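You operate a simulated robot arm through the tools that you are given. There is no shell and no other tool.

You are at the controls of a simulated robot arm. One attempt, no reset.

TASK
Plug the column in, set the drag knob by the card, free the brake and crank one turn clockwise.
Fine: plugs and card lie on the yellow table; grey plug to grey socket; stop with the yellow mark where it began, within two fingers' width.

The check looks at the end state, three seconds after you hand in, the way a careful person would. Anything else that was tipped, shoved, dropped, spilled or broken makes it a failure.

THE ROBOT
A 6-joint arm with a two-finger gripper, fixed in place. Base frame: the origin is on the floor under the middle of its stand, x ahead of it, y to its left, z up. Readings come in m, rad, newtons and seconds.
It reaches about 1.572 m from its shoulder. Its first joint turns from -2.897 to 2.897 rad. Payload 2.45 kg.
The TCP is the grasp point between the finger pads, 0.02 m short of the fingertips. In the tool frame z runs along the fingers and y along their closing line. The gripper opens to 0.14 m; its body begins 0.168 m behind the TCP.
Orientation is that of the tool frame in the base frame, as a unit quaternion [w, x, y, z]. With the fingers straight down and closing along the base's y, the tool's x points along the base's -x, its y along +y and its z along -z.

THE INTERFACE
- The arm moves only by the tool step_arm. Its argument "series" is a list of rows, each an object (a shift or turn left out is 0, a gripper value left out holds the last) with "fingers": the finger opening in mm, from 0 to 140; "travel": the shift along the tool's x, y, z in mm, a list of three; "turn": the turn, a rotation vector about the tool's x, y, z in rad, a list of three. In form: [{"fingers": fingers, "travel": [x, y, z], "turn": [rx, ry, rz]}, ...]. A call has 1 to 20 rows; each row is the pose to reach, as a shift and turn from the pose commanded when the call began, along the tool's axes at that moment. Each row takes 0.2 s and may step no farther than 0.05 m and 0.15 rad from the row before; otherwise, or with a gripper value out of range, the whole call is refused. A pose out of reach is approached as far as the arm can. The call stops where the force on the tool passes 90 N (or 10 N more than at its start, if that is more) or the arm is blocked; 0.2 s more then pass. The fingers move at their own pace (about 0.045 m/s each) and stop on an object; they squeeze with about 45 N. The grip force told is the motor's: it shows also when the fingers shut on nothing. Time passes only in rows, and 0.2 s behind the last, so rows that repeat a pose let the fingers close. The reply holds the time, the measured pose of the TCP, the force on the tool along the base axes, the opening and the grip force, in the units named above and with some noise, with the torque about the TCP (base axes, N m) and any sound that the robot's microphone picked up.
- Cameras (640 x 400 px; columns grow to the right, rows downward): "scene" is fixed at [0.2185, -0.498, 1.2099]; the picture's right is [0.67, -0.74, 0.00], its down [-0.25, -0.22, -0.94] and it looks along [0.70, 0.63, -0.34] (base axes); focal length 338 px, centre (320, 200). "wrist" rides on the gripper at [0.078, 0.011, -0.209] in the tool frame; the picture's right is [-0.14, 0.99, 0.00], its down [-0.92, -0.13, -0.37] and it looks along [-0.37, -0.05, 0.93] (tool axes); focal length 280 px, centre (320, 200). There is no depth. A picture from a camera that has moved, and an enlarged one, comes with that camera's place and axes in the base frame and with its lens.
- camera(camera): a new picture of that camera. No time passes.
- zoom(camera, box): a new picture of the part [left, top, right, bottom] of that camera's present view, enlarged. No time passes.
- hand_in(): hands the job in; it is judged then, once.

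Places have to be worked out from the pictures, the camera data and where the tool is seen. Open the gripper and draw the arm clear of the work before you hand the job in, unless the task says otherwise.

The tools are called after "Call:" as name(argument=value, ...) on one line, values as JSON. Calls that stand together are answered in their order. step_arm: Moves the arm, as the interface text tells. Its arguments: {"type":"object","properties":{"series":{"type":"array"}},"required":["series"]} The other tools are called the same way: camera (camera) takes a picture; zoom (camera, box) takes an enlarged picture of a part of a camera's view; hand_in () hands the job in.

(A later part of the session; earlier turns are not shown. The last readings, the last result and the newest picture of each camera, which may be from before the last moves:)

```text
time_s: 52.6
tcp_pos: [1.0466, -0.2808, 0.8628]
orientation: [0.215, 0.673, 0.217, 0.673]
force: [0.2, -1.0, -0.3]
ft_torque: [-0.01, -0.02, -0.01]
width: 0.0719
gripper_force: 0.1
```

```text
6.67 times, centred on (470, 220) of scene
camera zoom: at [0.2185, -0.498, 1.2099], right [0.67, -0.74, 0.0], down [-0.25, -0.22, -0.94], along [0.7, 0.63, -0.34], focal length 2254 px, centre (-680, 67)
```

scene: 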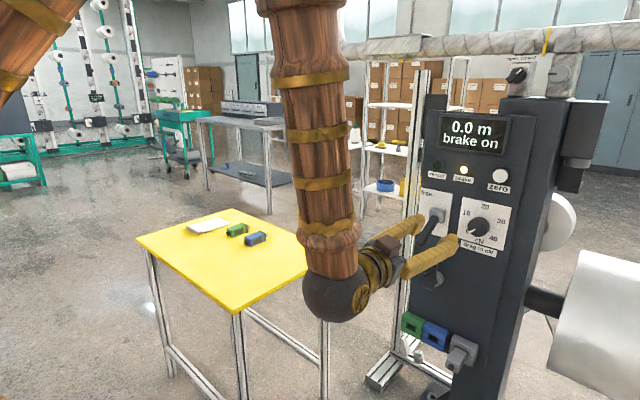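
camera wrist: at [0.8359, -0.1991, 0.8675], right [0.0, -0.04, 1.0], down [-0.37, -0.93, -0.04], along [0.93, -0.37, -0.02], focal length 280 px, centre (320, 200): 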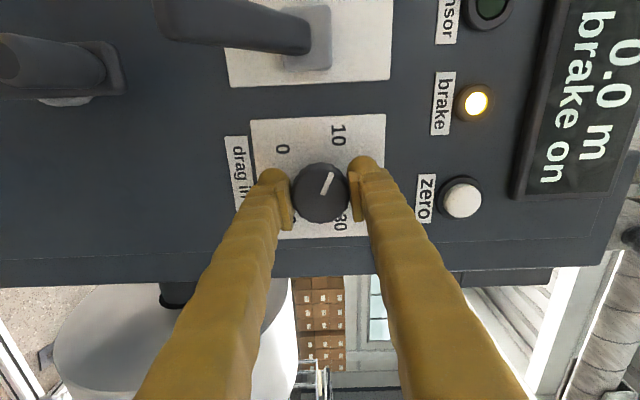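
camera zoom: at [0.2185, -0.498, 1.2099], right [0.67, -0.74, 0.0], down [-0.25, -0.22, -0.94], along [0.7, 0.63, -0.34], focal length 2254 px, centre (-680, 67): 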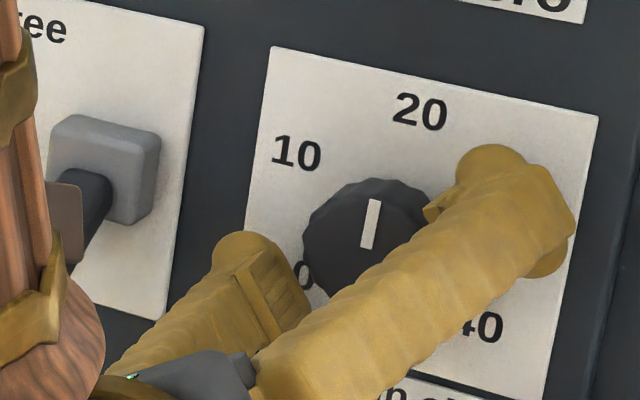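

The pointer is straight up at 20 (+0.4° by my measurement) with no strain. I'll withdraw straight back 90 mm from the knob.

Call:
step_arm(series=[{"travel": [0, 0, -25]}, {"travel": [0, 0, -58]}, {"travel": [0, 0, -90]}, {"travel": [0, 0, -90]}])

Call:
camera(camera="wrist")

Call:
zoom(camera="scene", box=[410, 90, 530, 260])

```text
time_s: 53.6
tcp_pos: [0.957, -0.2784, 0.8641]
orientation: [0.215, 0.674, 0.217, 0.673]
force: [0.0, -0.9, 0.1]
ft_torque: [0.01, 0.0, 0.0]
width: 0.0717
gripper_force: 0.2
```

```text
taken
camera wrist: at [0.747, -0.2438, 0.9343], right [0.0, -0.89, 0.46], down [-0.37, -0.43, -0.82], along [0.93, -0.17, -0.33], focal length 280 px, centre (320, 200)
```

wrist: 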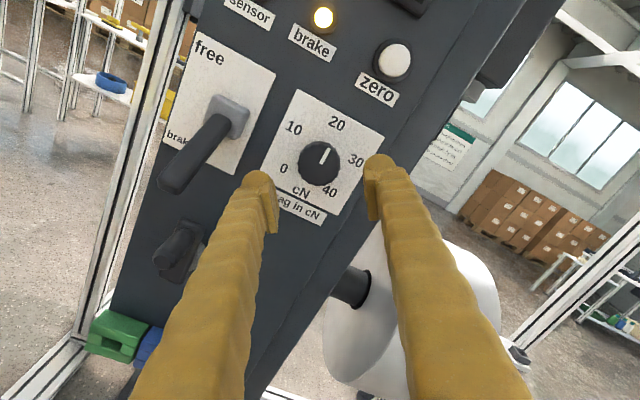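

```text
2.35 times, centred on (470, 175) of scene
camera zoom: at [0.2185, -0.498, 1.2099], right [0.67, -0.74, 0.0], down [-0.25, -0.22, -0.94], along [0.7, 0.63, -0.34], focal length 796 px, centre (-33, 259)
```

zoom: 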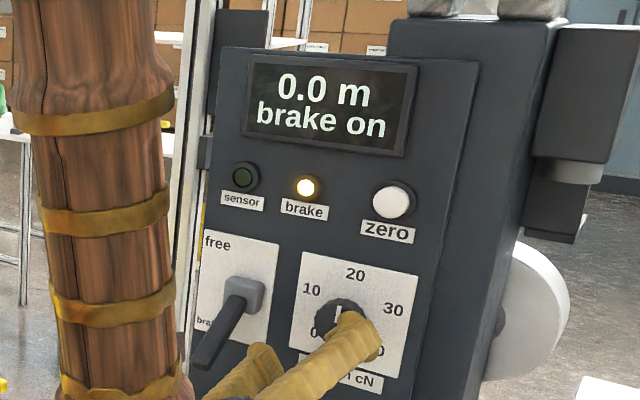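

The knob reads 20. Now the brake lever: I'll close the fingers, level the closing line (camera on top, slight left yaw and down pitch for wrist room) and move to (0.90, -0.166, 0.76), in front of and below the lever tip.

Call:
step_arm(series=[{"fingers": 0, "travel": [-3.8, -30.4, -20], "turn": [0.0266, -0.017, 0.123]}, {"travel": [-7.6, -60.9, -35], "turn": [0.0531, -0.0339, 0.246]}, {"travel": [-11.3, -91.3, -48], "turn": [0.0797, -0.0509, 0.3691]}, {"travel": [-15.1, -121.8, -57], "turn": [0.1062, -0.0678, 0.4921]}, {"travel": [-18.9, -152.2, -57], "turn": [0.1328, -0.0848, 0.6151]}, {"travel": [-18.9, -152.2, -57], "turn": [0.1328, -0.0848, 0.6151]}, {"travel": [-18.9, -152.2, -57], "turn": [0.1328, -0.0848, 0.6151]}])

Call:
camera(camera="wrist")

Call:
camera(camera="scene")

```text
time_s: 55.2
tcp_pos: [0.8983, -0.1662, 0.7594]
orientation: [-0.034, 0.747, 0.037, 0.663]
force: [0.3, -0.4, 0.5]
ft_torque: [-0.02, 0.01, 0.0]
width: 0.0001
gripper_force: 29.2
```

```text
taken
camera wrist: at [0.7016, -0.1974, 0.8619], right [0.08, -0.99, -0.14], down [-0.49, 0.08, -0.87], along [0.87, 0.14, -0.47], focal length 280 px, centre (320, 200)
```

wrist: 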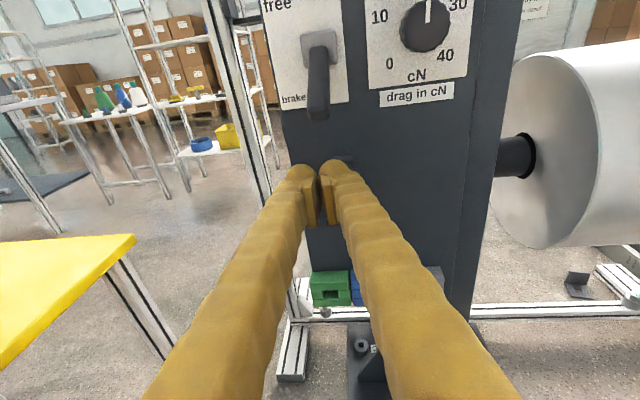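

```text
taken
```

scene: 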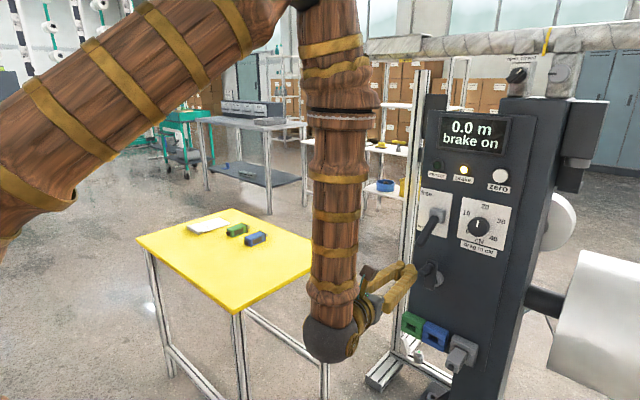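

The pose is exact and the view is upright. I'll zoom in on the lever to place its tip precisely relative to the closed fingers.

Call:
zoom(camera="wrist", box=[265, 0, 375, 200])

Call:
zoom(camera="scene", box=[380, 180, 480, 310])

```text
2.00 times, centred on (320, 100) of wrist
camera zoom: at [0.7016, -0.1974, 0.8619], right [0.08, -0.99, -0.14], down [-0.49, 0.08, -0.87], along [0.87, 0.14, -0.47], focal length 561 px, centre (320, 400)
```

zoom: 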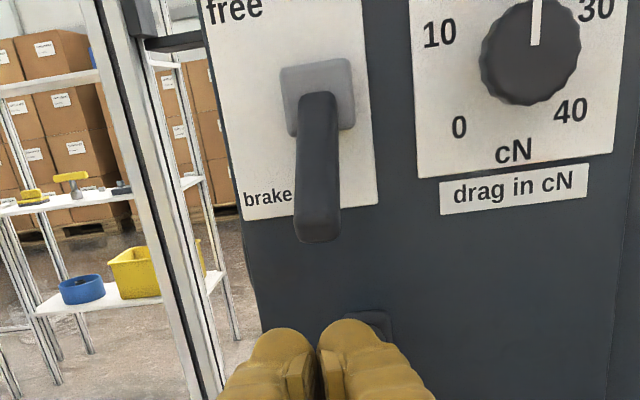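

```text
3.08 times, centred on (430, 245) of scene
camera zoom: at [0.2185, -0.498, 1.2099], right [0.67, -0.74, 0.0], down [-0.25, -0.22, -0.94], along [0.7, 0.63, -0.34], focal length 1040 px, centre (-18, 62)
```

zoom: 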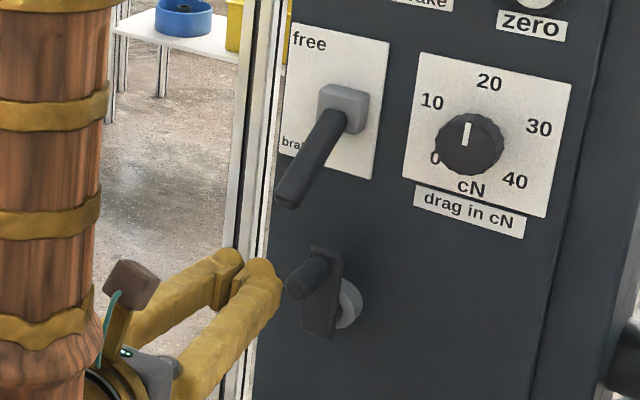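

The lever runs from its block near (1.07, -0.166, 0.858) down to its tip at about (0.975, -0.166, 0.808). Since the crank handle sits just below, it's safer to grasp the lever than to push from underneath. I'll open to 60 mm and line up at (0.935, -0.167, 0.820).

Call:
step_arm(series=[{"fingers": 60, "travel": [16, 1.1, 0]}, {"travel": [32, 2.2, 7]}, {"travel": [48, 3.4, 18]}, {"travel": [64.6, 4.5, 28.8]}, {"travel": [64.6, 4.5, 28.8]}])

Call:
camera(camera="wrist")

Call:
zoom(camera="scene", box=[380, 180, 480, 310])

```text
time_s: 56.4
tcp_pos: [0.9337, -0.1661, 0.8188]
orientation: [-0.033, 0.747, 0.036, 0.662]
force: [-0.5, 0.1, 0.6]
ft_torque: [0.01, -0.02, 0.01]
width: 0.0601
gripper_force: 0.1
```

```text
taken
camera wrist: at [0.7371, -0.1971, 0.922], right [0.08, -0.99, -0.14], down [-0.49, 0.08, -0.87], along [0.87, 0.14, -0.47], focal length 280 px, centre (320, 200)
```

wrist: 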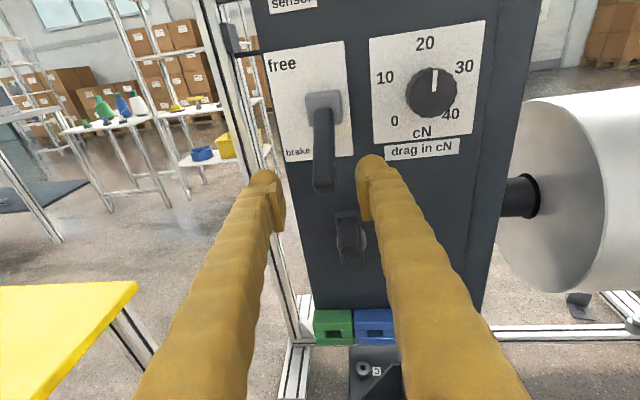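

```text
3.08 times, centred on (430, 245) of scene
camera zoom: at [0.2185, -0.498, 1.2099], right [0.67, -0.74, 0.0], down [-0.25, -0.22, -0.94], along [0.7, 0.63, -0.34], focal length 1040 px, centre (-18, 62)
```

zoom: 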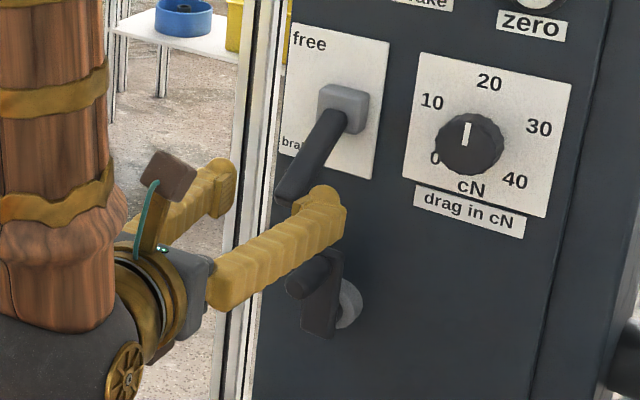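

The lever tip triangulates to (0.982, -0.164, 0.804) and lies centred between the fingers. I'll advance 66 mm so the pads straddle it, then close.

Call:
step_arm(series=[{"travel": [1.5, 1.4, 16]}, {"travel": [3, 2.8, 33]}, {"travel": [4.5, 4.2, 50]}, {"travel": [5.9, 5.6, 65.4]}, {"travel": [5.9, 5.6, 65.4]}, {"fingers": 0, "travel": [5.9, 5.6, 65.4]}, {"travel": [5.9, 5.6, 65.4]}, {"travel": [5.9, 5.6, 65.4]}, {"travel": [5.9, 5.6, 65.4]}])

Call:
camera(camera="wrist")

Call:
zoom(camera="scene", box=[380, 180, 480, 310])

```text
time_s: 58.4
tcp_pos: [1.0024, -0.1651, 0.815]
orientation: [-0.035, 0.747, 0.039, 0.663]
force: [0.6, 35.5, 1.1]
ft_torque: [0.69, -0.02, -1.87]
width: 0.0231
gripper_force: 39.5
```

```text
taken
camera wrist: at [0.8046, -0.1971, 0.9178], right [0.08, -0.99, -0.14], down [-0.49, 0.08, -0.87], along [0.87, 0.14, -0.47], focal length 280 px, centre (320, 200)
```

wrist: 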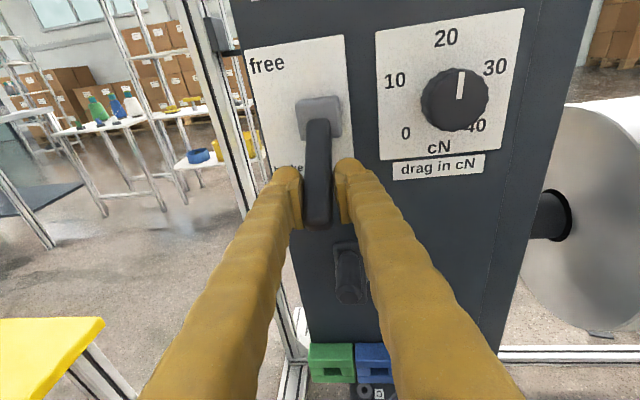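

```text
3.08 times, centred on (430, 245) of scene
camera zoom: at [0.2185, -0.498, 1.2099], right [0.67, -0.74, 0.0], down [-0.25, -0.22, -0.94], along [0.7, 0.63, -0.34], focal length 1040 px, centre (-18, 62)
```

zoom: 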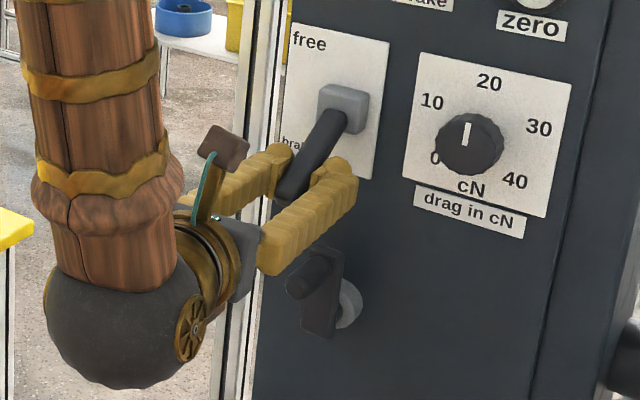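

The fingers meet the lever (23 mm) but with a 35 N side force, so I'm about 2.5 mm off in y. I'll shift toward +y to relieve it.

Call:
step_arm(series=[{"fingers": 0, "travel": [0, -1.3, 0]}, {"travel": [0, -2.5, 0]}, {"travel": [0, -2.5, 0]}, {"travel": [0, -2.5, 0]}])

```text
time_s: 59.4
tcp_pos: [1.0013, -0.1653, 0.8165]
orientation: [-0.034, 0.748, 0.037, 0.662]
force: [12.0, 34.5, -10.1]
ft_torque: [0.9, 1.09, -2.25]
width: 0.0229
gripper_force: 44.9
```

Side force is unchanged now that the grip is fully closed. I'll shift another 2 mm toward +y and turn the tool 0.08 rad to square the pads with the lever's sides.

Call:
step_arm(series=[{"travel": [0, -1, 0], "turn": [0.04, 0, 0]}, {"travel": [0, -2, 0], "turn": [0.08, 0, 0]}, {"travel": [0, -2, 0], "turn": [0.08, 0, 0]}])

Call:
zoom(camera="wrist", box=[250, 80, 390, 250])

```text
time_s: 60.2
tcp_pos: [1.0006, -0.1651, 0.8171]
orientation: [-0.063, 0.746, 0.063, 0.66]
force: [-12.6, 2.6, -8.8]
ft_torque: [0.76, -0.13, -2.13]
width: 0.0262
gripper_force: 45.4
```

```text
2.35 times, centred on (320, 165) of wrist
camera zoom: at [0.8073, -0.2119, 0.9192], right [0.16, -0.98, -0.15], down [-0.49, 0.05, -0.87], along [0.86, 0.21, -0.47], focal length 660 px, centre (320, 282)
```

zoom: 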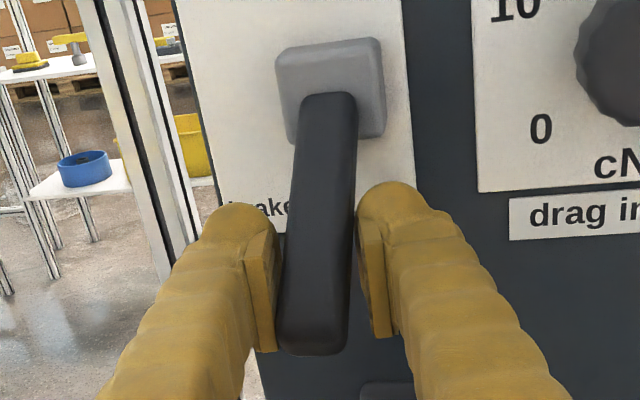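

That was the wrong direction (opening grew to 26 mm). I'll yaw the other way by 0.16 rad so the pads align with the lever's flat sides.

Call:
step_arm(series=[{"turn": [-0.06, 0, 0]}, {"turn": [-0.12, 0, 0]}, {"turn": [-0.16, 0, 0]}, {"turn": [-0.16, 0, 0]}])

Call:
zoom(camera="wrist", box=[250, 80, 390, 250])

```text
time_s: 61.2
tcp_pos: [1.0019, -0.1661, 0.8192]
orientation: [-0.003, 0.748, 0.009, 0.664]
force: [18.0, -42.3, -3.5]
ft_torque: [0.37, 0.72, -0.47]
width: 0.0211
gripper_force: 45.4
```

```text
2.35 times, centred on (320, 165) of wrist
camera zoom: at [0.8028, -0.1794, 0.9197], right [0.0, -0.99, -0.13], down [-0.48, 0.11, -0.87], along [0.88, 0.06, -0.47], focal length 660 px, centre (320, 282)
```

zoom: 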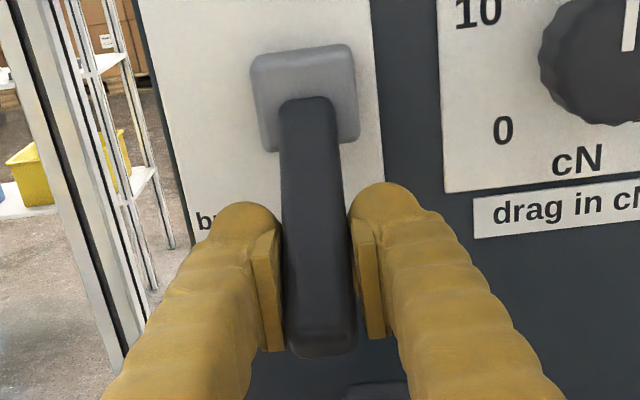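

The pads are square to the lever now (21 mm, torque nearly gone). I'll shift 2.8 mm toward -y to null the remaining side force.

Call:
step_arm(series=[{"travel": [0, 1.4, 0]}, {"travel": [0, 2.8, 0]}, {"travel": [0, 2.8, 0]}])

```text
time_s: 62.0
tcp_pos: [1.0015, -0.1652, 0.8178]
orientation: [-0.004, 0.748, 0.011, 0.664]
force: [12.5, -21.8, 11.2]
ft_torque: [0.19, -0.31, -0.23]
width: 0.0207
gripper_force: 44.5
```

Good enough (22 N). Now I'll lift the lever along its arc about the pivot near (1.07, 0.865), first to slightly above level, then check.

Call:
step_arm(series=[{"travel": [8.5, 1, -6.2]}, {"travel": [17.3, 1, -11.7]}, {"travel": [27.5, 1, -15.8]}, {"travel": [37.8, 1, -18.9]}, {"travel": [48.6, 1, -20.2]}, {"travel": [59.4, 1, -20.5]}, {"travel": [59.4, 1, -20.5]}])

Call:
zoom(camera="wrist", box=[250, 80, 390, 250])

Call:
zoom(camera="scene", box=[390, 90, 530, 290])

```text
time_s: 63.6
tcp_pos: [0.9882, -0.1649, 0.8789]
orientation: [-0.004, 0.748, 0.011, 0.664]
force: [2.6, 33.9, -12.5]
ft_torque: [0.38, 0.91, 0.27]
width: 0.0208
gripper_force: 44.8
```

```text
2.35 times, centred on (320, 165) of wrist
camera zoom: at [0.7902, -0.1805, 0.9814], right [0.01, -0.99, -0.13], down [-0.48, 0.11, -0.87], along [0.88, 0.07, -0.47], focal length 660 px, centre (320, 282)
```

zoom: 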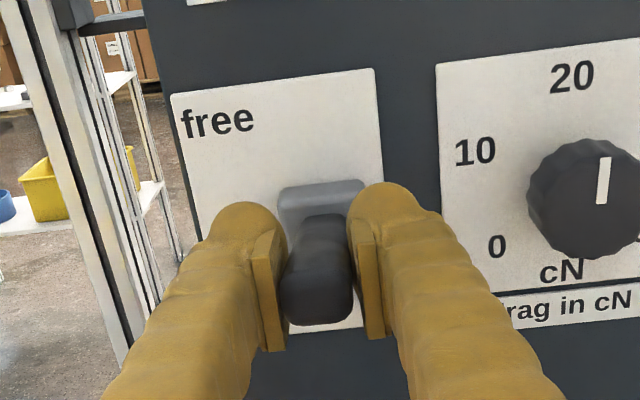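

```text
2.00 times, centred on (460, 190) of scene
camera zoom: at [0.2185, -0.498, 1.2099], right [0.67, -0.74, 0.0], down [-0.25, -0.22, -0.94], along [0.7, 0.63, -0.34], focal length 676 px, centre (40, 220)
```

zoom: 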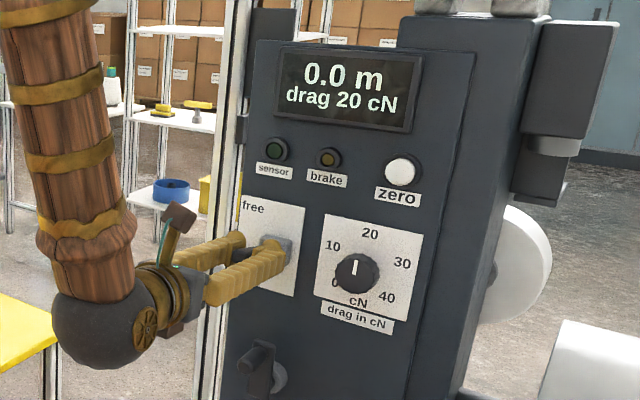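

The display now reads "0.0 m, drag 20 cN" and the brake lamp is off. I'll carry the lever on up to its free end position.

Call:
step_arm(series=[{"travel": [8.5, -0.8, 1]}, {"travel": [17.1, -1.6, 2.7]}, {"travel": [25.5, -1.6, 5.7]}, {"travel": [33.9, -1.6, 9.3]}, {"travel": [33.9, -1.6, 9.3]}])

Call:
zoom(camera="wrist", box=[250, 80, 390, 250])

Call:
zoom(camera="scene", box=[390, 90, 530, 290])

```text
time_s: 64.8
tcp_pos: [1.0005, -0.1649, 0.9088]
orientation: [-0.002, 0.749, 0.009, 0.662]
force: [-19.2, 1.5, -33.1]
ft_torque: [0.04, 0.59, -0.02]
width: 0.021
gripper_force: 44.9
```

```text
2.35 times, centred on (320, 165) of wrist
camera zoom: at [0.8017, -0.1795, 1.0113], right [0.0, -0.99, -0.13], down [-0.48, 0.11, -0.87], along [0.88, 0.06, -0.48], focal length 660 px, centre (320, 282)
```

zoom: 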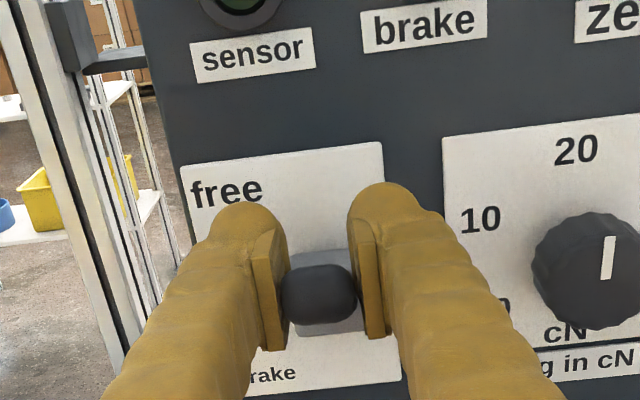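

```text
2.00 times, centred on (460, 190) of scene
camera zoom: at [0.2185, -0.498, 1.2099], right [0.67, -0.74, 0.0], down [-0.25, -0.22, -0.94], along [0.7, 0.63, -0.34], focal length 676 px, centre (40, 220)
```

zoom: 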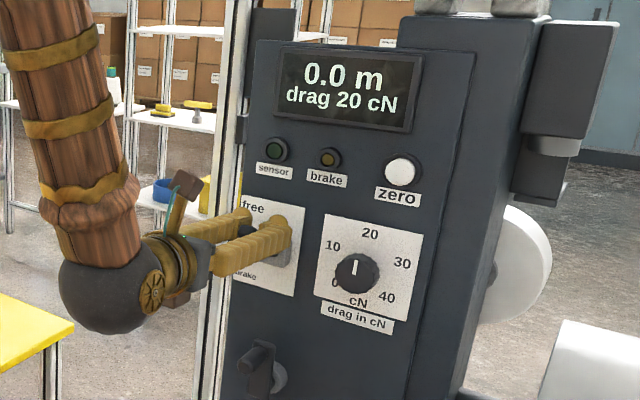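

The lever is up at about +33° with a 38 N reaction that suggests its end stop. I'll nudge it 4 mm more to confirm before letting go.

Call:
step_arm(series=[{"travel": [2, 0, 0.8]}, {"travel": [4, 0, 1.8]}, {"travel": [4, 0, 1.8]}])

```text
time_s: 65.6
tcp_pos: [1.0024, -0.1648, 0.9136]
orientation: [-0.005, 0.749, 0.011, 0.663]
force: [-21.9, -4.4, -31.3]
ft_torque: [-0.03, 0.59, -0.08]
width: 0.0208
gripper_force: 44.5
```

It still moved freely with the same friction, so it's not at the stop yet. I'll continue another 10 mm along the arc.

Call:
step_arm(series=[{"travel": [3.2, 0, 1.7]}, {"travel": [6.4, 0, 3.3]}, {"travel": [9.2, 0, 5.4]}, {"travel": [9.2, 0, 5.4]}])

Call:
zoom(camera="wrist", box=[250, 80, 390, 250])

Call:
zoom(camera="scene", box=[400, 160, 480, 260])

```text
time_s: 66.6
tcp_pos: [1.0091, -0.1643, 0.9236]
orientation: [-0.004, 0.749, 0.011, 0.663]
force: [-25.6, 8.8, -24.6]
ft_torque: [-0.08, -0.03, -0.59]
width: 0.0169
gripper_force: 42.8
```

```text
2.35 times, centred on (320, 165) of wrist
camera zoom: at [0.8122, -0.1794, 1.0252], right [0.0, -0.99, -0.13], down [-0.48, 0.11, -0.87], along [0.88, 0.07, -0.48], focal length 660 px, centre (320, 282)
```

zoom: 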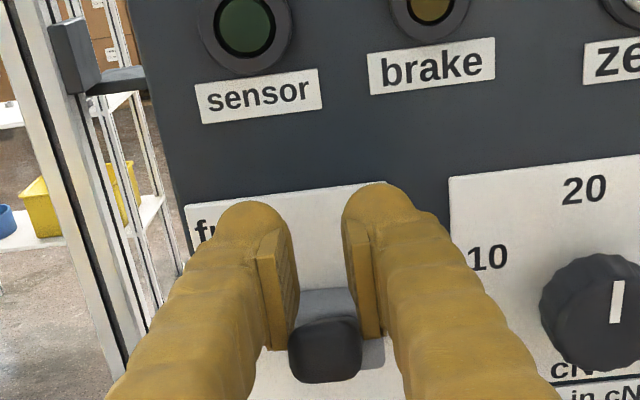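

```text
4.00 times, centred on (440, 210) of scene
camera zoom: at [0.2185, -0.498, 1.2099], right [0.67, -0.74, 0.0], down [-0.25, -0.22, -0.94], along [0.7, 0.63, -0.34], focal length 1352 px, centre (-160, 160)
```

zoom: 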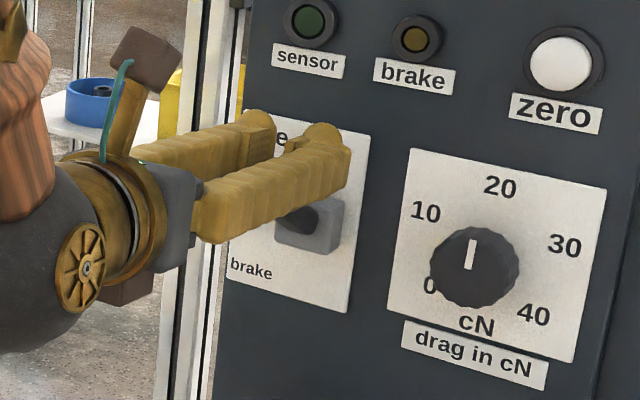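

The pads slid up past the lever, so the lever itself has reached its stop. I'll open the fingers and check that it stays up.

Call:
step_arm(series=[{"fingers": 60}, {"fingers": 60}, {"fingers": 60}])

Call:
zoom(camera="wrist", box=[240, 80, 400, 260])

Call:
zoom(camera="scene", box=[390, 90, 530, 290])

```text
time_s: 67.4
tcp_pos: [1.0103, -0.166, 0.9233]
orientation: [-0.003, 0.748, 0.01, 0.663]
force: [-0.3, 0.7, 0.3]
ft_torque: [-0.02, 0.02, -0.06]
width: 0.0599
gripper_force: 0.2
```

```text
2.22 times, centred on (320, 170) of wrist
camera zoom: at [0.8122, -0.1798, 1.0258], right [0.0, -0.99, -0.13], down [-0.48, 0.11, -0.87], along [0.88, 0.06, -0.47], focal length 623 px, centre (320, 267)
```

zoom: 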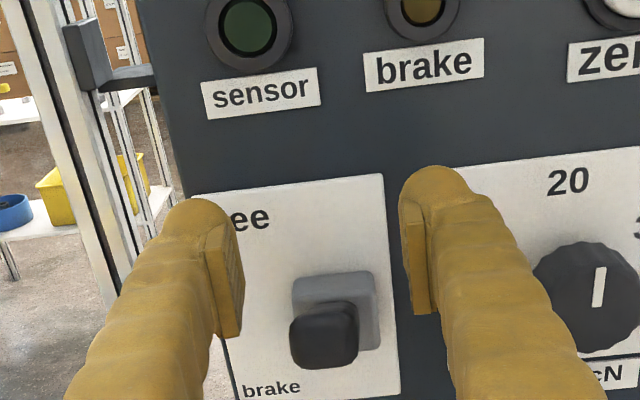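

```text
2.00 times, centred on (460, 190) of scene
camera zoom: at [0.2185, -0.498, 1.2099], right [0.67, -0.74, 0.0], down [-0.25, -0.22, -0.94], along [0.7, 0.63, -0.34], focal length 676 px, centre (40, 220)
```

zoom: 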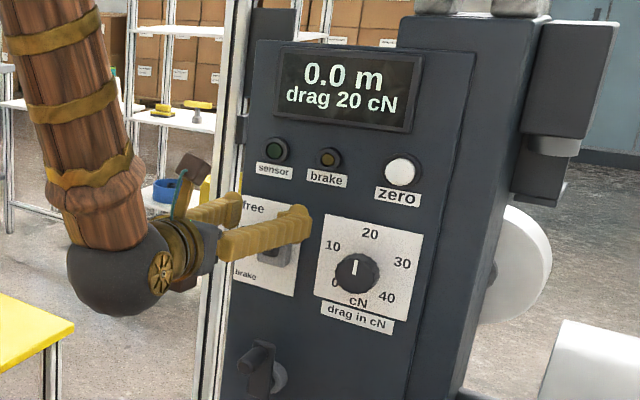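

The display shows "drag 20 cN" with the brake lamp off, and the lever stays up at roughly +26°. To be sure it's fully at "free", I'll back off, close the fingers and come in under the lever to press it up against its stop.

Call:
step_arm(series=[{"travel": [-2.8, 0, -23]}, {"travel": [-5.6, 0, -46]}, {"travel": [-8.4, 0, -69.5]}, {"fingers": 0, "travel": [-36, 0, -66]}, {"travel": [-64, 0, -63]}, {"travel": [-92.8, 0, -59.2]}, {"travel": [-92.8, 0, -59.2]}, {"travel": [-92.8, 0, -59.2]}])

Call:
camera(camera="wrist")

Call:
zoom(camera="scene", box=[380, 160, 480, 300])

```text
time_s: 69.2
tcp_pos: [0.9422, -0.1673, 0.8393]
orientation: [-0.004, 0.748, 0.01, 0.664]
force: [-0.7, 0.4, -0.4]
ft_torque: [0.0, 0.01, 0.02]
width: 0.0002
gripper_force: 29.2
```

```text
taken
camera wrist: at [0.7433, -0.1813, 0.9408], right [0.0, -0.99, -0.13], down [-0.48, 0.11, -0.87], along [0.88, 0.06, -0.47], focal length 280 px, centre (320, 200)
```

wrist: 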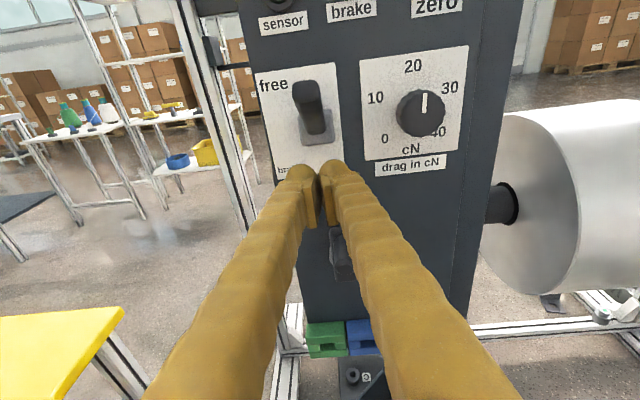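

```text
2.86 times, centred on (430, 230) of scene
camera zoom: at [0.2185, -0.498, 1.2099], right [0.67, -0.74, 0.0], down [-0.25, -0.22, -0.94], along [0.7, 0.63, -0.34], focal length 966 px, centre (6, 114)
```

zoom: 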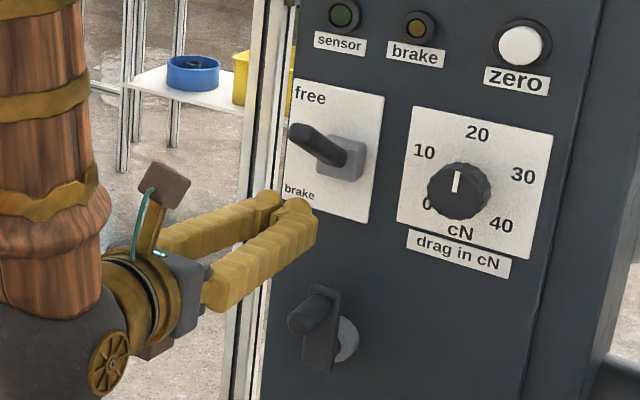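

The lever now mirrors its start (about +27° versus -25°), which looks like its upper stop. I'll confirm by pressing up gently from below with the closed fingers.

Call:
step_arm(series=[{"travel": [2.6, 0, 21]}, {"travel": [5.1, 0, 42.7]}, {"travel": [20, 0, 40.9]}, {"travel": [35, 0, 39.1]}, {"travel": [42, 0, 38.3]}, {"travel": [47, 0, 37.7]}, {"travel": [51, 0, 37.2]}, {"travel": [55, 0, 36.7]}, {"travel": [59, 0, 36.2]}, {"travel": [63, 0, 35.8]}])

Call:
zoom(camera="scene", box=[380, 160, 480, 300])

```text
time_s: 70.9
tcp_pos: [0.9775, -0.1655, 0.8738]
orientation: [-0.005, 0.755, 0.009, 0.656]
force: [-14.3, 1.0, -18.1]
ft_torque: [0.04, 0.06, -0.03]
width: 0.0059
gripper_force: 29.6
stopped in row 8: the force on the tool passed its limit at 96 N (the readings are from after the stop); the commanded pose is now the measured one
```

```text
2.86 times, centred on (430, 230) of scene
camera zoom: at [0.2185, -0.498, 1.2099], right [0.67, -0.74, 0.0], down [-0.25, -0.22, -0.94], along [0.7, 0.63, -0.34], focal length 966 px, centre (6, 114)
```

zoom: 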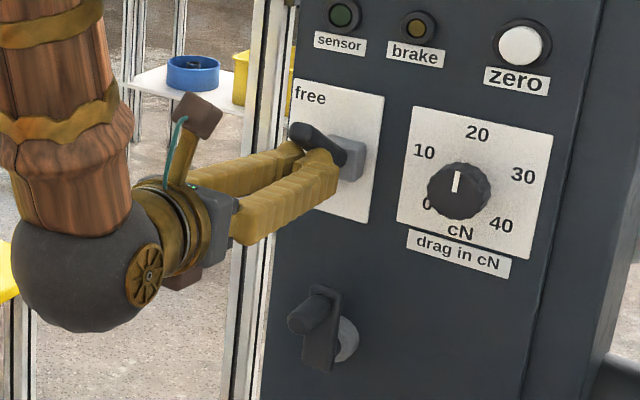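

96 N against the lever with no movement confirms it is at its "free" stop. Now I back off down and away to (0.90, -0.18, 0.735) to view the crank with open fingers.

Call:
step_arm(series=[{"travel": [-29.7, 0, 4.2]}, {"travel": [-40, 2, -25]}, {"travel": [-75, 5, -50]}, {"fingers": 70, "travel": [-112, 9, -57.6]}, {"travel": [-148.3, 12.9, -57.6]}, {"travel": [-148.3, 12.9, -57.6]}, {"travel": [-148.3, 12.9, -57.6]}])

Call:
camera(camera="wrist")

Call:
camera(camera="scene")

```text
time_s: 72.5
tcp_pos: [0.9017, -0.1802, 0.7374]
orientation: [-0.004, 0.753, 0.009, 0.658]
force: [0.3, -0.5, -0.4]
ft_torque: [0.0, -0.01, -0.03]
width: 0.07
gripper_force: 0.0
```

```text
taken
camera wrist: at [0.704, -0.1934, 0.8422], right [0.0, -0.99, -0.13], down [-0.49, 0.11, -0.86], along [0.87, 0.07, -0.49], focal length 280 px, centre (320, 200)
```

wrist: 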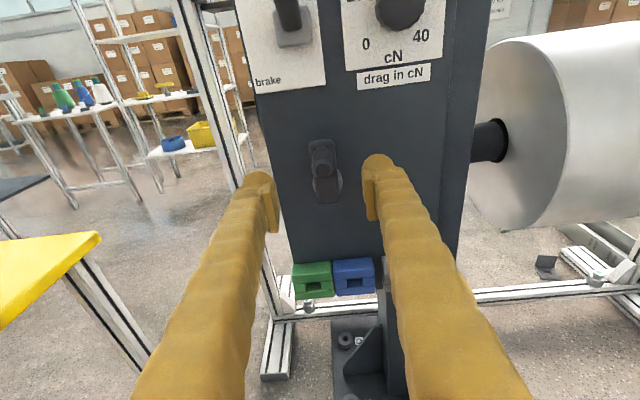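

```text
taken
```

scene: 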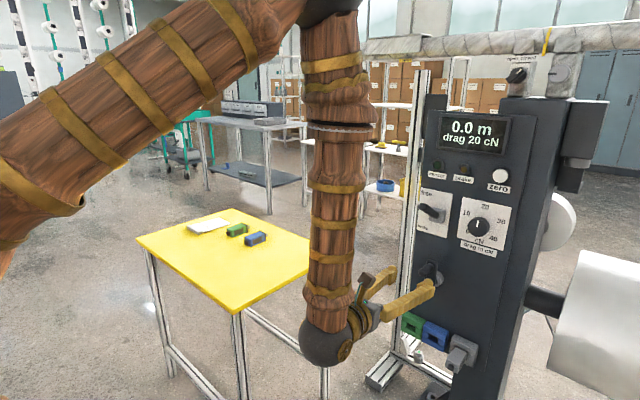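

Now I'll examine the crank closely from here, and look again at the roll and white wheel for the yellow mark.

Call:
zoom(camera="wrist", box=[285, 120, 365, 220])

Call:
zoom(camera="wrist", box=[440, 20, 640, 260])

Call:
zoom(camera="scene", box=[520, 180, 640, 400])

Call:
zoom(camera="scene", box=[390, 250, 470, 310])

```text
4.00 times, centred on (325, 170) of wrist
camera zoom: at [0.704, -0.1934, 0.8422], right [0.0, -0.99, -0.13], down [-0.49, 0.11, -0.86], along [0.87, 0.07, -0.49], focal length 1122 px, centre (300, 320)
```

zoom: 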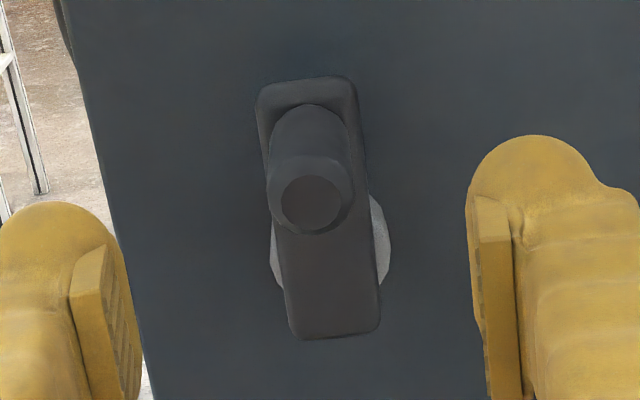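

```text
1.67 times, centred on (540, 140) of wrist
camera zoom: at [0.704, -0.1934, 0.8422], right [0.0, -0.99, -0.13], down [-0.49, 0.11, -0.86], along [0.87, 0.07, -0.49], focal length 467 px, centre (-47, 300)
```

zoom: 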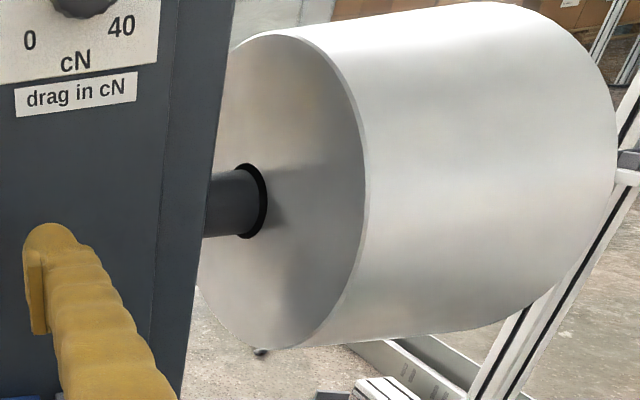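

```text
1.82 times, centred on (580, 290) of scene
camera zoom: at [0.2185, -0.498, 1.2099], right [0.67, -0.74, 0.0], down [-0.25, -0.22, -0.94], along [0.7, 0.63, -0.34], focal length 615 px, centre (-153, 36)
```

zoom: 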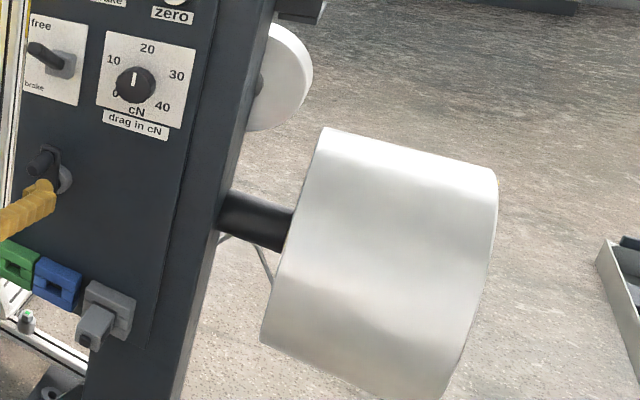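

```text
6.67 times, centred on (430, 280) of scene
camera zoom: at [0.2185, -0.498, 1.2099], right [0.67, -0.74, 0.0], down [-0.25, -0.22, -0.94], along [0.7, 0.63, -0.34], focal length 2254 px, centre (-413, -333)
```

zoom: 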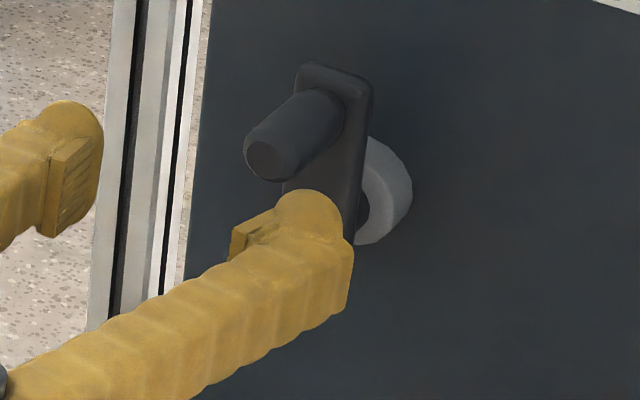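

Handle end is at (0.978, -0.180, 0.723); hub centre about (-0.180, 0.668), so the crank radius is about 55 mm and it points straight up. Before gripping, I'll test in free air at x 0.92 that the wrist can reach the leftmost part of the circle without hitting a joint limit.

Call:
step_arm(series=[{"travel": [-22.9, -21.6, 9.6], "turn": [-0.006, 0, 0]}, {"travel": [-45.9, -43.1, 19.1], "turn": [-0.012, 0, 0]}, {"travel": [-68.8, -64.7, 28.7], "turn": [-0.018, 0, 0]}, {"travel": [-68.8, -64.7, 28.7], "turn": [-0.018, 0, 0]}])

Call:
camera(camera="wrist")

```text
time_s: 73.5
tcp_pos: [0.9182, -0.1371, 0.6651]
orientation: [-0.01, 0.753, 0.014, 0.658]
force: [0.4, -1.0, -0.5]
ft_torque: [-0.02, -0.01, -0.03]
width: 0.0698
gripper_force: 0.1
out of reach, approached as far as the arm can: row 2, 3, 4
```

```text
taken
camera wrist: at [0.7214, -0.1543, 0.7692], right [0.02, -0.99, -0.13], down [-0.49, 0.11, -0.86], along [0.87, 0.08, -0.49], focal length 280 px, centre (320, 200)
```

wrist: 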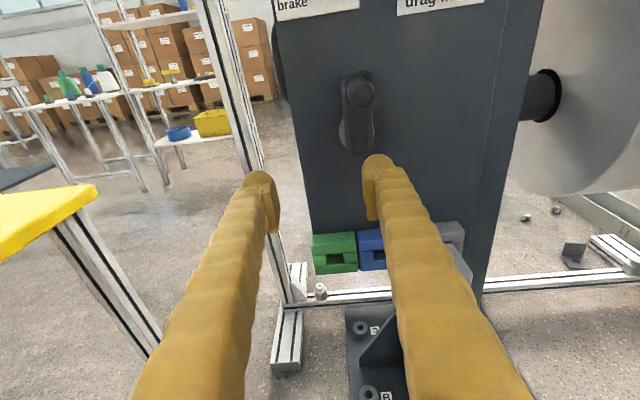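

As feared, with zero yaw the wrist hits its limit at y≈-0.137. I'll instead roll the gripper 90° (closing vertically) with a 0.12 rad left yaw, which keeps the pads parallel to the handle and gives the wrist room, and line up at (0.90, -0.18, 0.7235).

Call:
step_arm(series=[{"travel": [5, 3.9, -2.4], "turn": [-0.0035, 0.0157, -0.1427]}, {"travel": [10, 7.7, -4.9], "turn": [-0.0069, 0.0315, -0.2853]}, {"travel": [15, 11.6, -7.3], "turn": [-0.0104, 0.0472, -0.428]}, {"travel": [20, 15.5, -9.7], "turn": [-0.0139, 0.0629, -0.5707]}, {"travel": [25, 19.3, -12.2], "turn": [-0.0174, 0.0786, -0.7134]}, {"travel": [29.9, 23.2, -14.6], "turn": [-0.0208, 0.0944, -0.856]}, {"travel": [34.9, 27, -17.1], "turn": [-0.0243, 0.1101, -0.9987]}, {"travel": [39.9, 30.9, -19.5], "turn": [-0.0278, 0.1258, -1.1414]}, {"travel": [44.9, 34.8, -21.9], "turn": [-0.0313, 0.1415, -1.2841]}, {"travel": [49.9, 38.6, -24.4], "turn": [-0.0347, 0.1573, -1.4267]}, {"travel": [54.9, 42.5, -26.8], "turn": [-0.0382, 0.173, -1.5694]}, {"travel": [54.9, 42.5, -26.8], "turn": [-0.0382, 0.173, -1.5694]}])

Call:
camera(camera="wrist")

Call:
zoom(camera="scene", box=[370, 220, 490, 320])

```text
time_s: 76.1
tcp_pos: [0.8953, -0.1781, 0.7234]
orientation: [0.479, 0.476, 0.522, 0.521]
force: [0.1, 0.4, -0.4]
ft_torque: [0.01, -0.01, -0.01]
width: 0.0698
gripper_force: 0.0
out of reach, approached as far as the arm can: row 1, 2, 3
```

```text
taken
camera wrist: at [0.6808, -0.1191, 0.7338], right [0.01, -0.13, 0.99], down [-0.29, -0.95, -0.12], along [0.96, -0.28, -0.05], focal length 280 px, centre (320, 200)
```

wrist: 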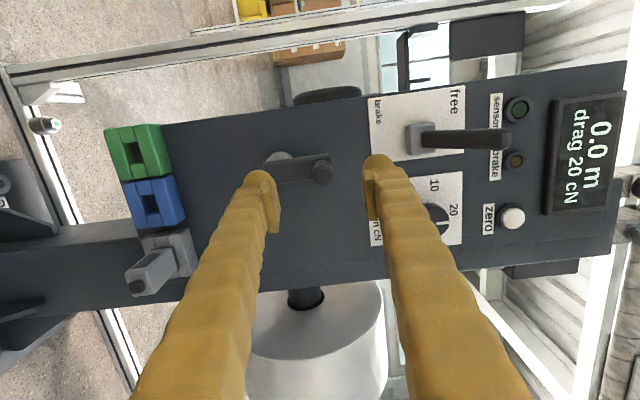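

```text
4.00 times, centred on (430, 270) of scene
camera zoom: at [0.2185, -0.498, 1.2099], right [0.67, -0.74, 0.0], down [-0.25, -0.22, -0.94], along [0.7, 0.63, -0.34], focal length 1352 px, centre (-120, -80)
```

zoom: 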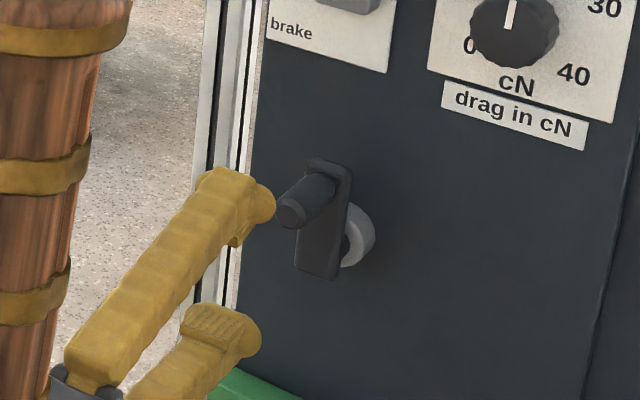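

The gripper now closes vertically; the handle lies between the fingers ahead. I'll zoom to refine the handle and hub positions from this side view.

Call:
zoom(camera="wrist", box=[250, 125, 370, 215])

Call:
zoom(camera="wrist", box=[540, 80, 640, 220])

Call:
zoom(camera="wrist", box=[230, 260, 410, 400])

```text
4.44 times, centred on (310, 170) of wrist
camera zoom: at [0.6808, -0.1191, 0.7338], right [0.01, -0.13, 0.99], down [-0.29, -0.95, -0.12], along [0.96, -0.28, -0.05], focal length 1246 px, centre (364, 333)
```

zoom: 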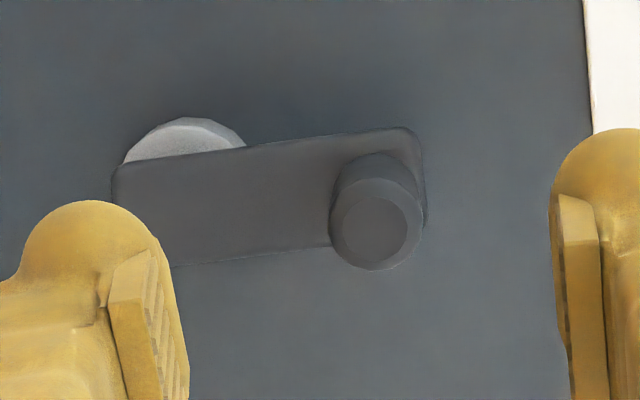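

```text
2.86 times, centred on (590, 150) of wrist
camera zoom: at [0.6808, -0.1191, 0.7338], right [0.01, -0.13, 0.99], down [-0.29, -0.95, -0.12], along [0.96, -0.28, -0.05], focal length 801 px, centre (-451, 343)
```

zoom: 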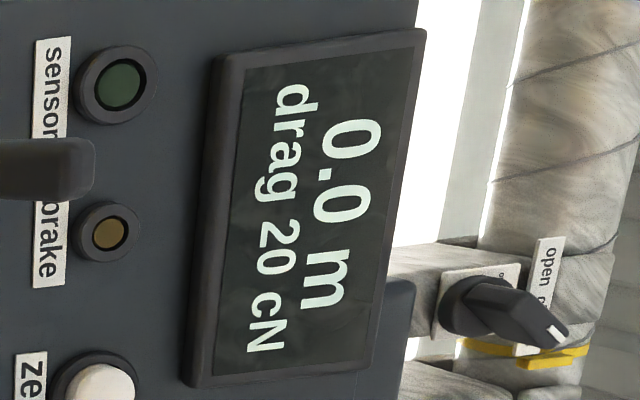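

```text
2.86 times, centred on (320, 330) of wrist
camera zoom: at [0.6808, -0.1191, 0.7338], right [0.01, -0.13, 0.99], down [-0.29, -0.95, -0.12], along [0.96, -0.28, -0.05], focal length 801 px, centre (320, -171)
```

zoom: 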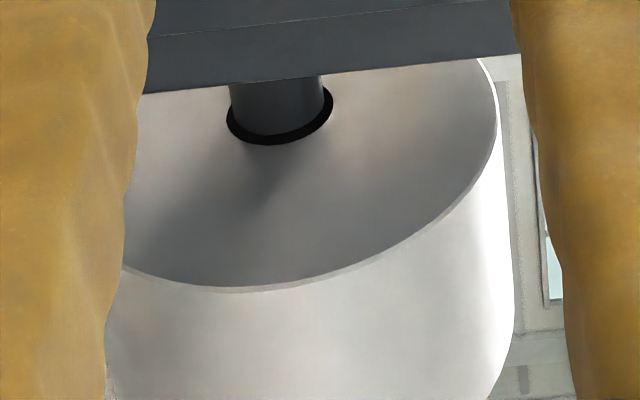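

This view gives the handle axis at (y -0.181, z 0.7245) and the hub at (y -0.179, z 0.665), so R≈59 mm. The display reads 0.0 m, drag 20 cN. I'll advance so the pads straddle the handle at x≈0.998.

Call:
step_arm(series=[{"fingers": 60, "travel": [-3, 0.3, 25.5]}, {"travel": [-6, 0.5, 51]}, {"travel": [-9, 0.7, 76.5]}, {"travel": [-11.9, 0.9, 102]}, {"travel": [-11.9, 0.9, 102]}])

Call:
camera(camera="wrist")

Call:
zoom(camera="scene", box=[380, 230, 480, 310])

```text
time_s: 77.3
tcp_pos: [0.9977, -0.1817, 0.7241]
orientation: [0.478, 0.477, 0.523, 0.52]
force: [-0.5, -0.1, 1.5]
ft_torque: [-0.01, 0.0, -0.01]
width: 0.06
gripper_force: 0.0
```

```text
taken
camera wrist: at [0.7823, -0.1223, 0.7337], right [0.01, -0.13, 0.99], down [-0.29, -0.95, -0.12], along [0.96, -0.28, -0.05], focal length 280 px, centre (320, 200)
```

wrist: 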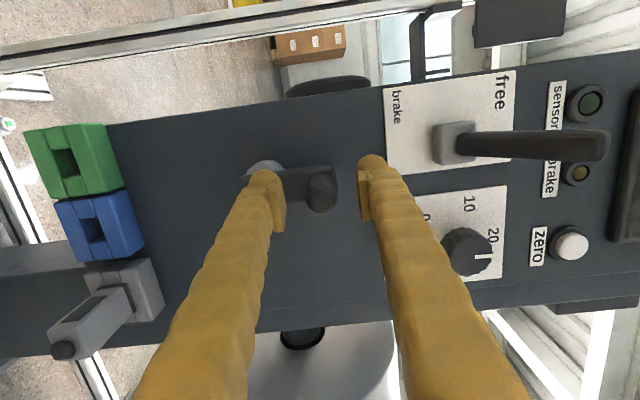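

```text
5.00 times, centred on (430, 270) of scene
camera zoom: at [0.2185, -0.498, 1.2099], right [0.67, -0.74, 0.0], down [-0.25, -0.22, -0.94], along [0.7, 0.63, -0.34], focal length 1690 px, centre (-230, -150)
```

zoom: 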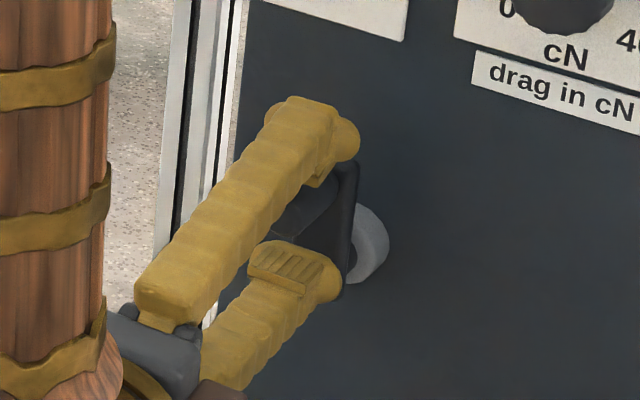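

The handle sits centred between the pads. I'll close on it.

Call:
step_arm(series=[{"fingers": 0}, {"fingers": 0}, {"fingers": 0}, {"fingers": 0}, {"fingers": 0}])

Call:
zoom(camera="wrist", box=[240, 120, 400, 240])

```text
time_s: 78.5
tcp_pos: [0.9986, -0.1817, 0.7255]
orientation: [0.479, 0.477, 0.522, 0.52]
force: [-3.7, 2.0, 24.8]
ft_torque: [0.02, -0.27, 0.01]
width: 0.0224
gripper_force: 45.0
```

```text
3.33 times, centred on (320, 180) of wrist
camera zoom: at [0.7823, -0.1224, 0.7347], right [0.01, -0.13, 0.99], down [-0.29, -0.95, -0.12], along [0.96, -0.28, -0.05], focal length 935 px, centre (320, 267)
```

zoom: 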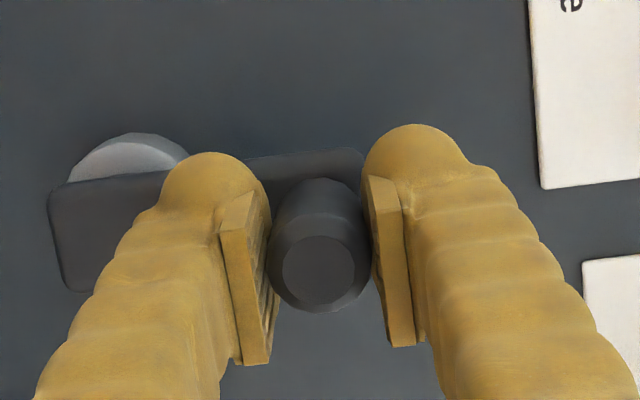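

Gripped at 22.4 mm. I'll centre it by +1.2 mm in z and begin cranking clockwise: first 30° along a 59 mm circle, keeping the tool's orientation fixed so the handle turns in the pads.

Call:
step_arm(series=[{"travel": [0, 1.2, 0]}, {"travel": [-10.2, 0.3, -0.9]}, {"travel": [-20.1, -2.5, -1.8]}, {"travel": [-29.4, -6.8, -2.6]}, {"travel": [-29.4, -6.8, -2.6]}])

Call:
zoom(camera="wrist", box=[240, 120, 400, 240])

Call:
camera(camera="scene")

```text
time_s: 79.7
tcp_pos: [0.9987, -0.2124, 0.7173]
orientation: [0.481, 0.477, 0.521, 0.52]
force: [-11.9, -18.9, 34.7]
ft_torque: [0.15, -0.42, -1.05]
width: 0.0227
gripper_force: 44.5
```

```text
3.33 times, centred on (320, 180) of wrist
camera zoom: at [0.7832, -0.1527, 0.7282], right [0.01, -0.13, 0.99], down [-0.29, -0.95, -0.12], along [0.96, -0.28, -0.05], focal length 935 px, centre (320, 267)
```

zoom: 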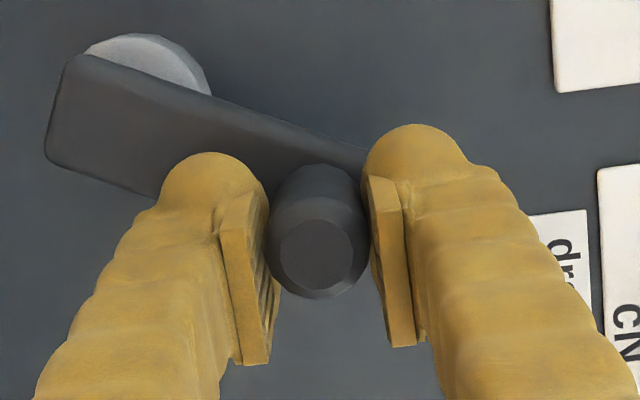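

```text
taken
```

scene: 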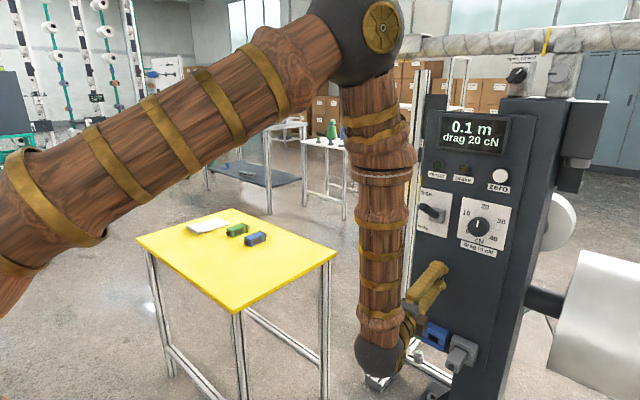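

The display moved to 0.1 m, so cranking works (about 1 m per turn). The 40 N reaction points radially outward, so I'll move 2.3 mm outward and re-read the force to calibrate the circle.

Call:
step_arm(series=[{"travel": [-1.1, 2, -0.1]}, {"travel": [-1.1, 2, -0.1]}])

```text
time_s: 80.3
tcp_pos: [0.9988, -0.2133, 0.7182]
orientation: [0.479, 0.477, 0.523, 0.519]
force: [20.9, -13.0, 16.2]
ft_torque: [0.09, -0.12, -0.2]
width: 0.0225
gripper_force: 44.7
```

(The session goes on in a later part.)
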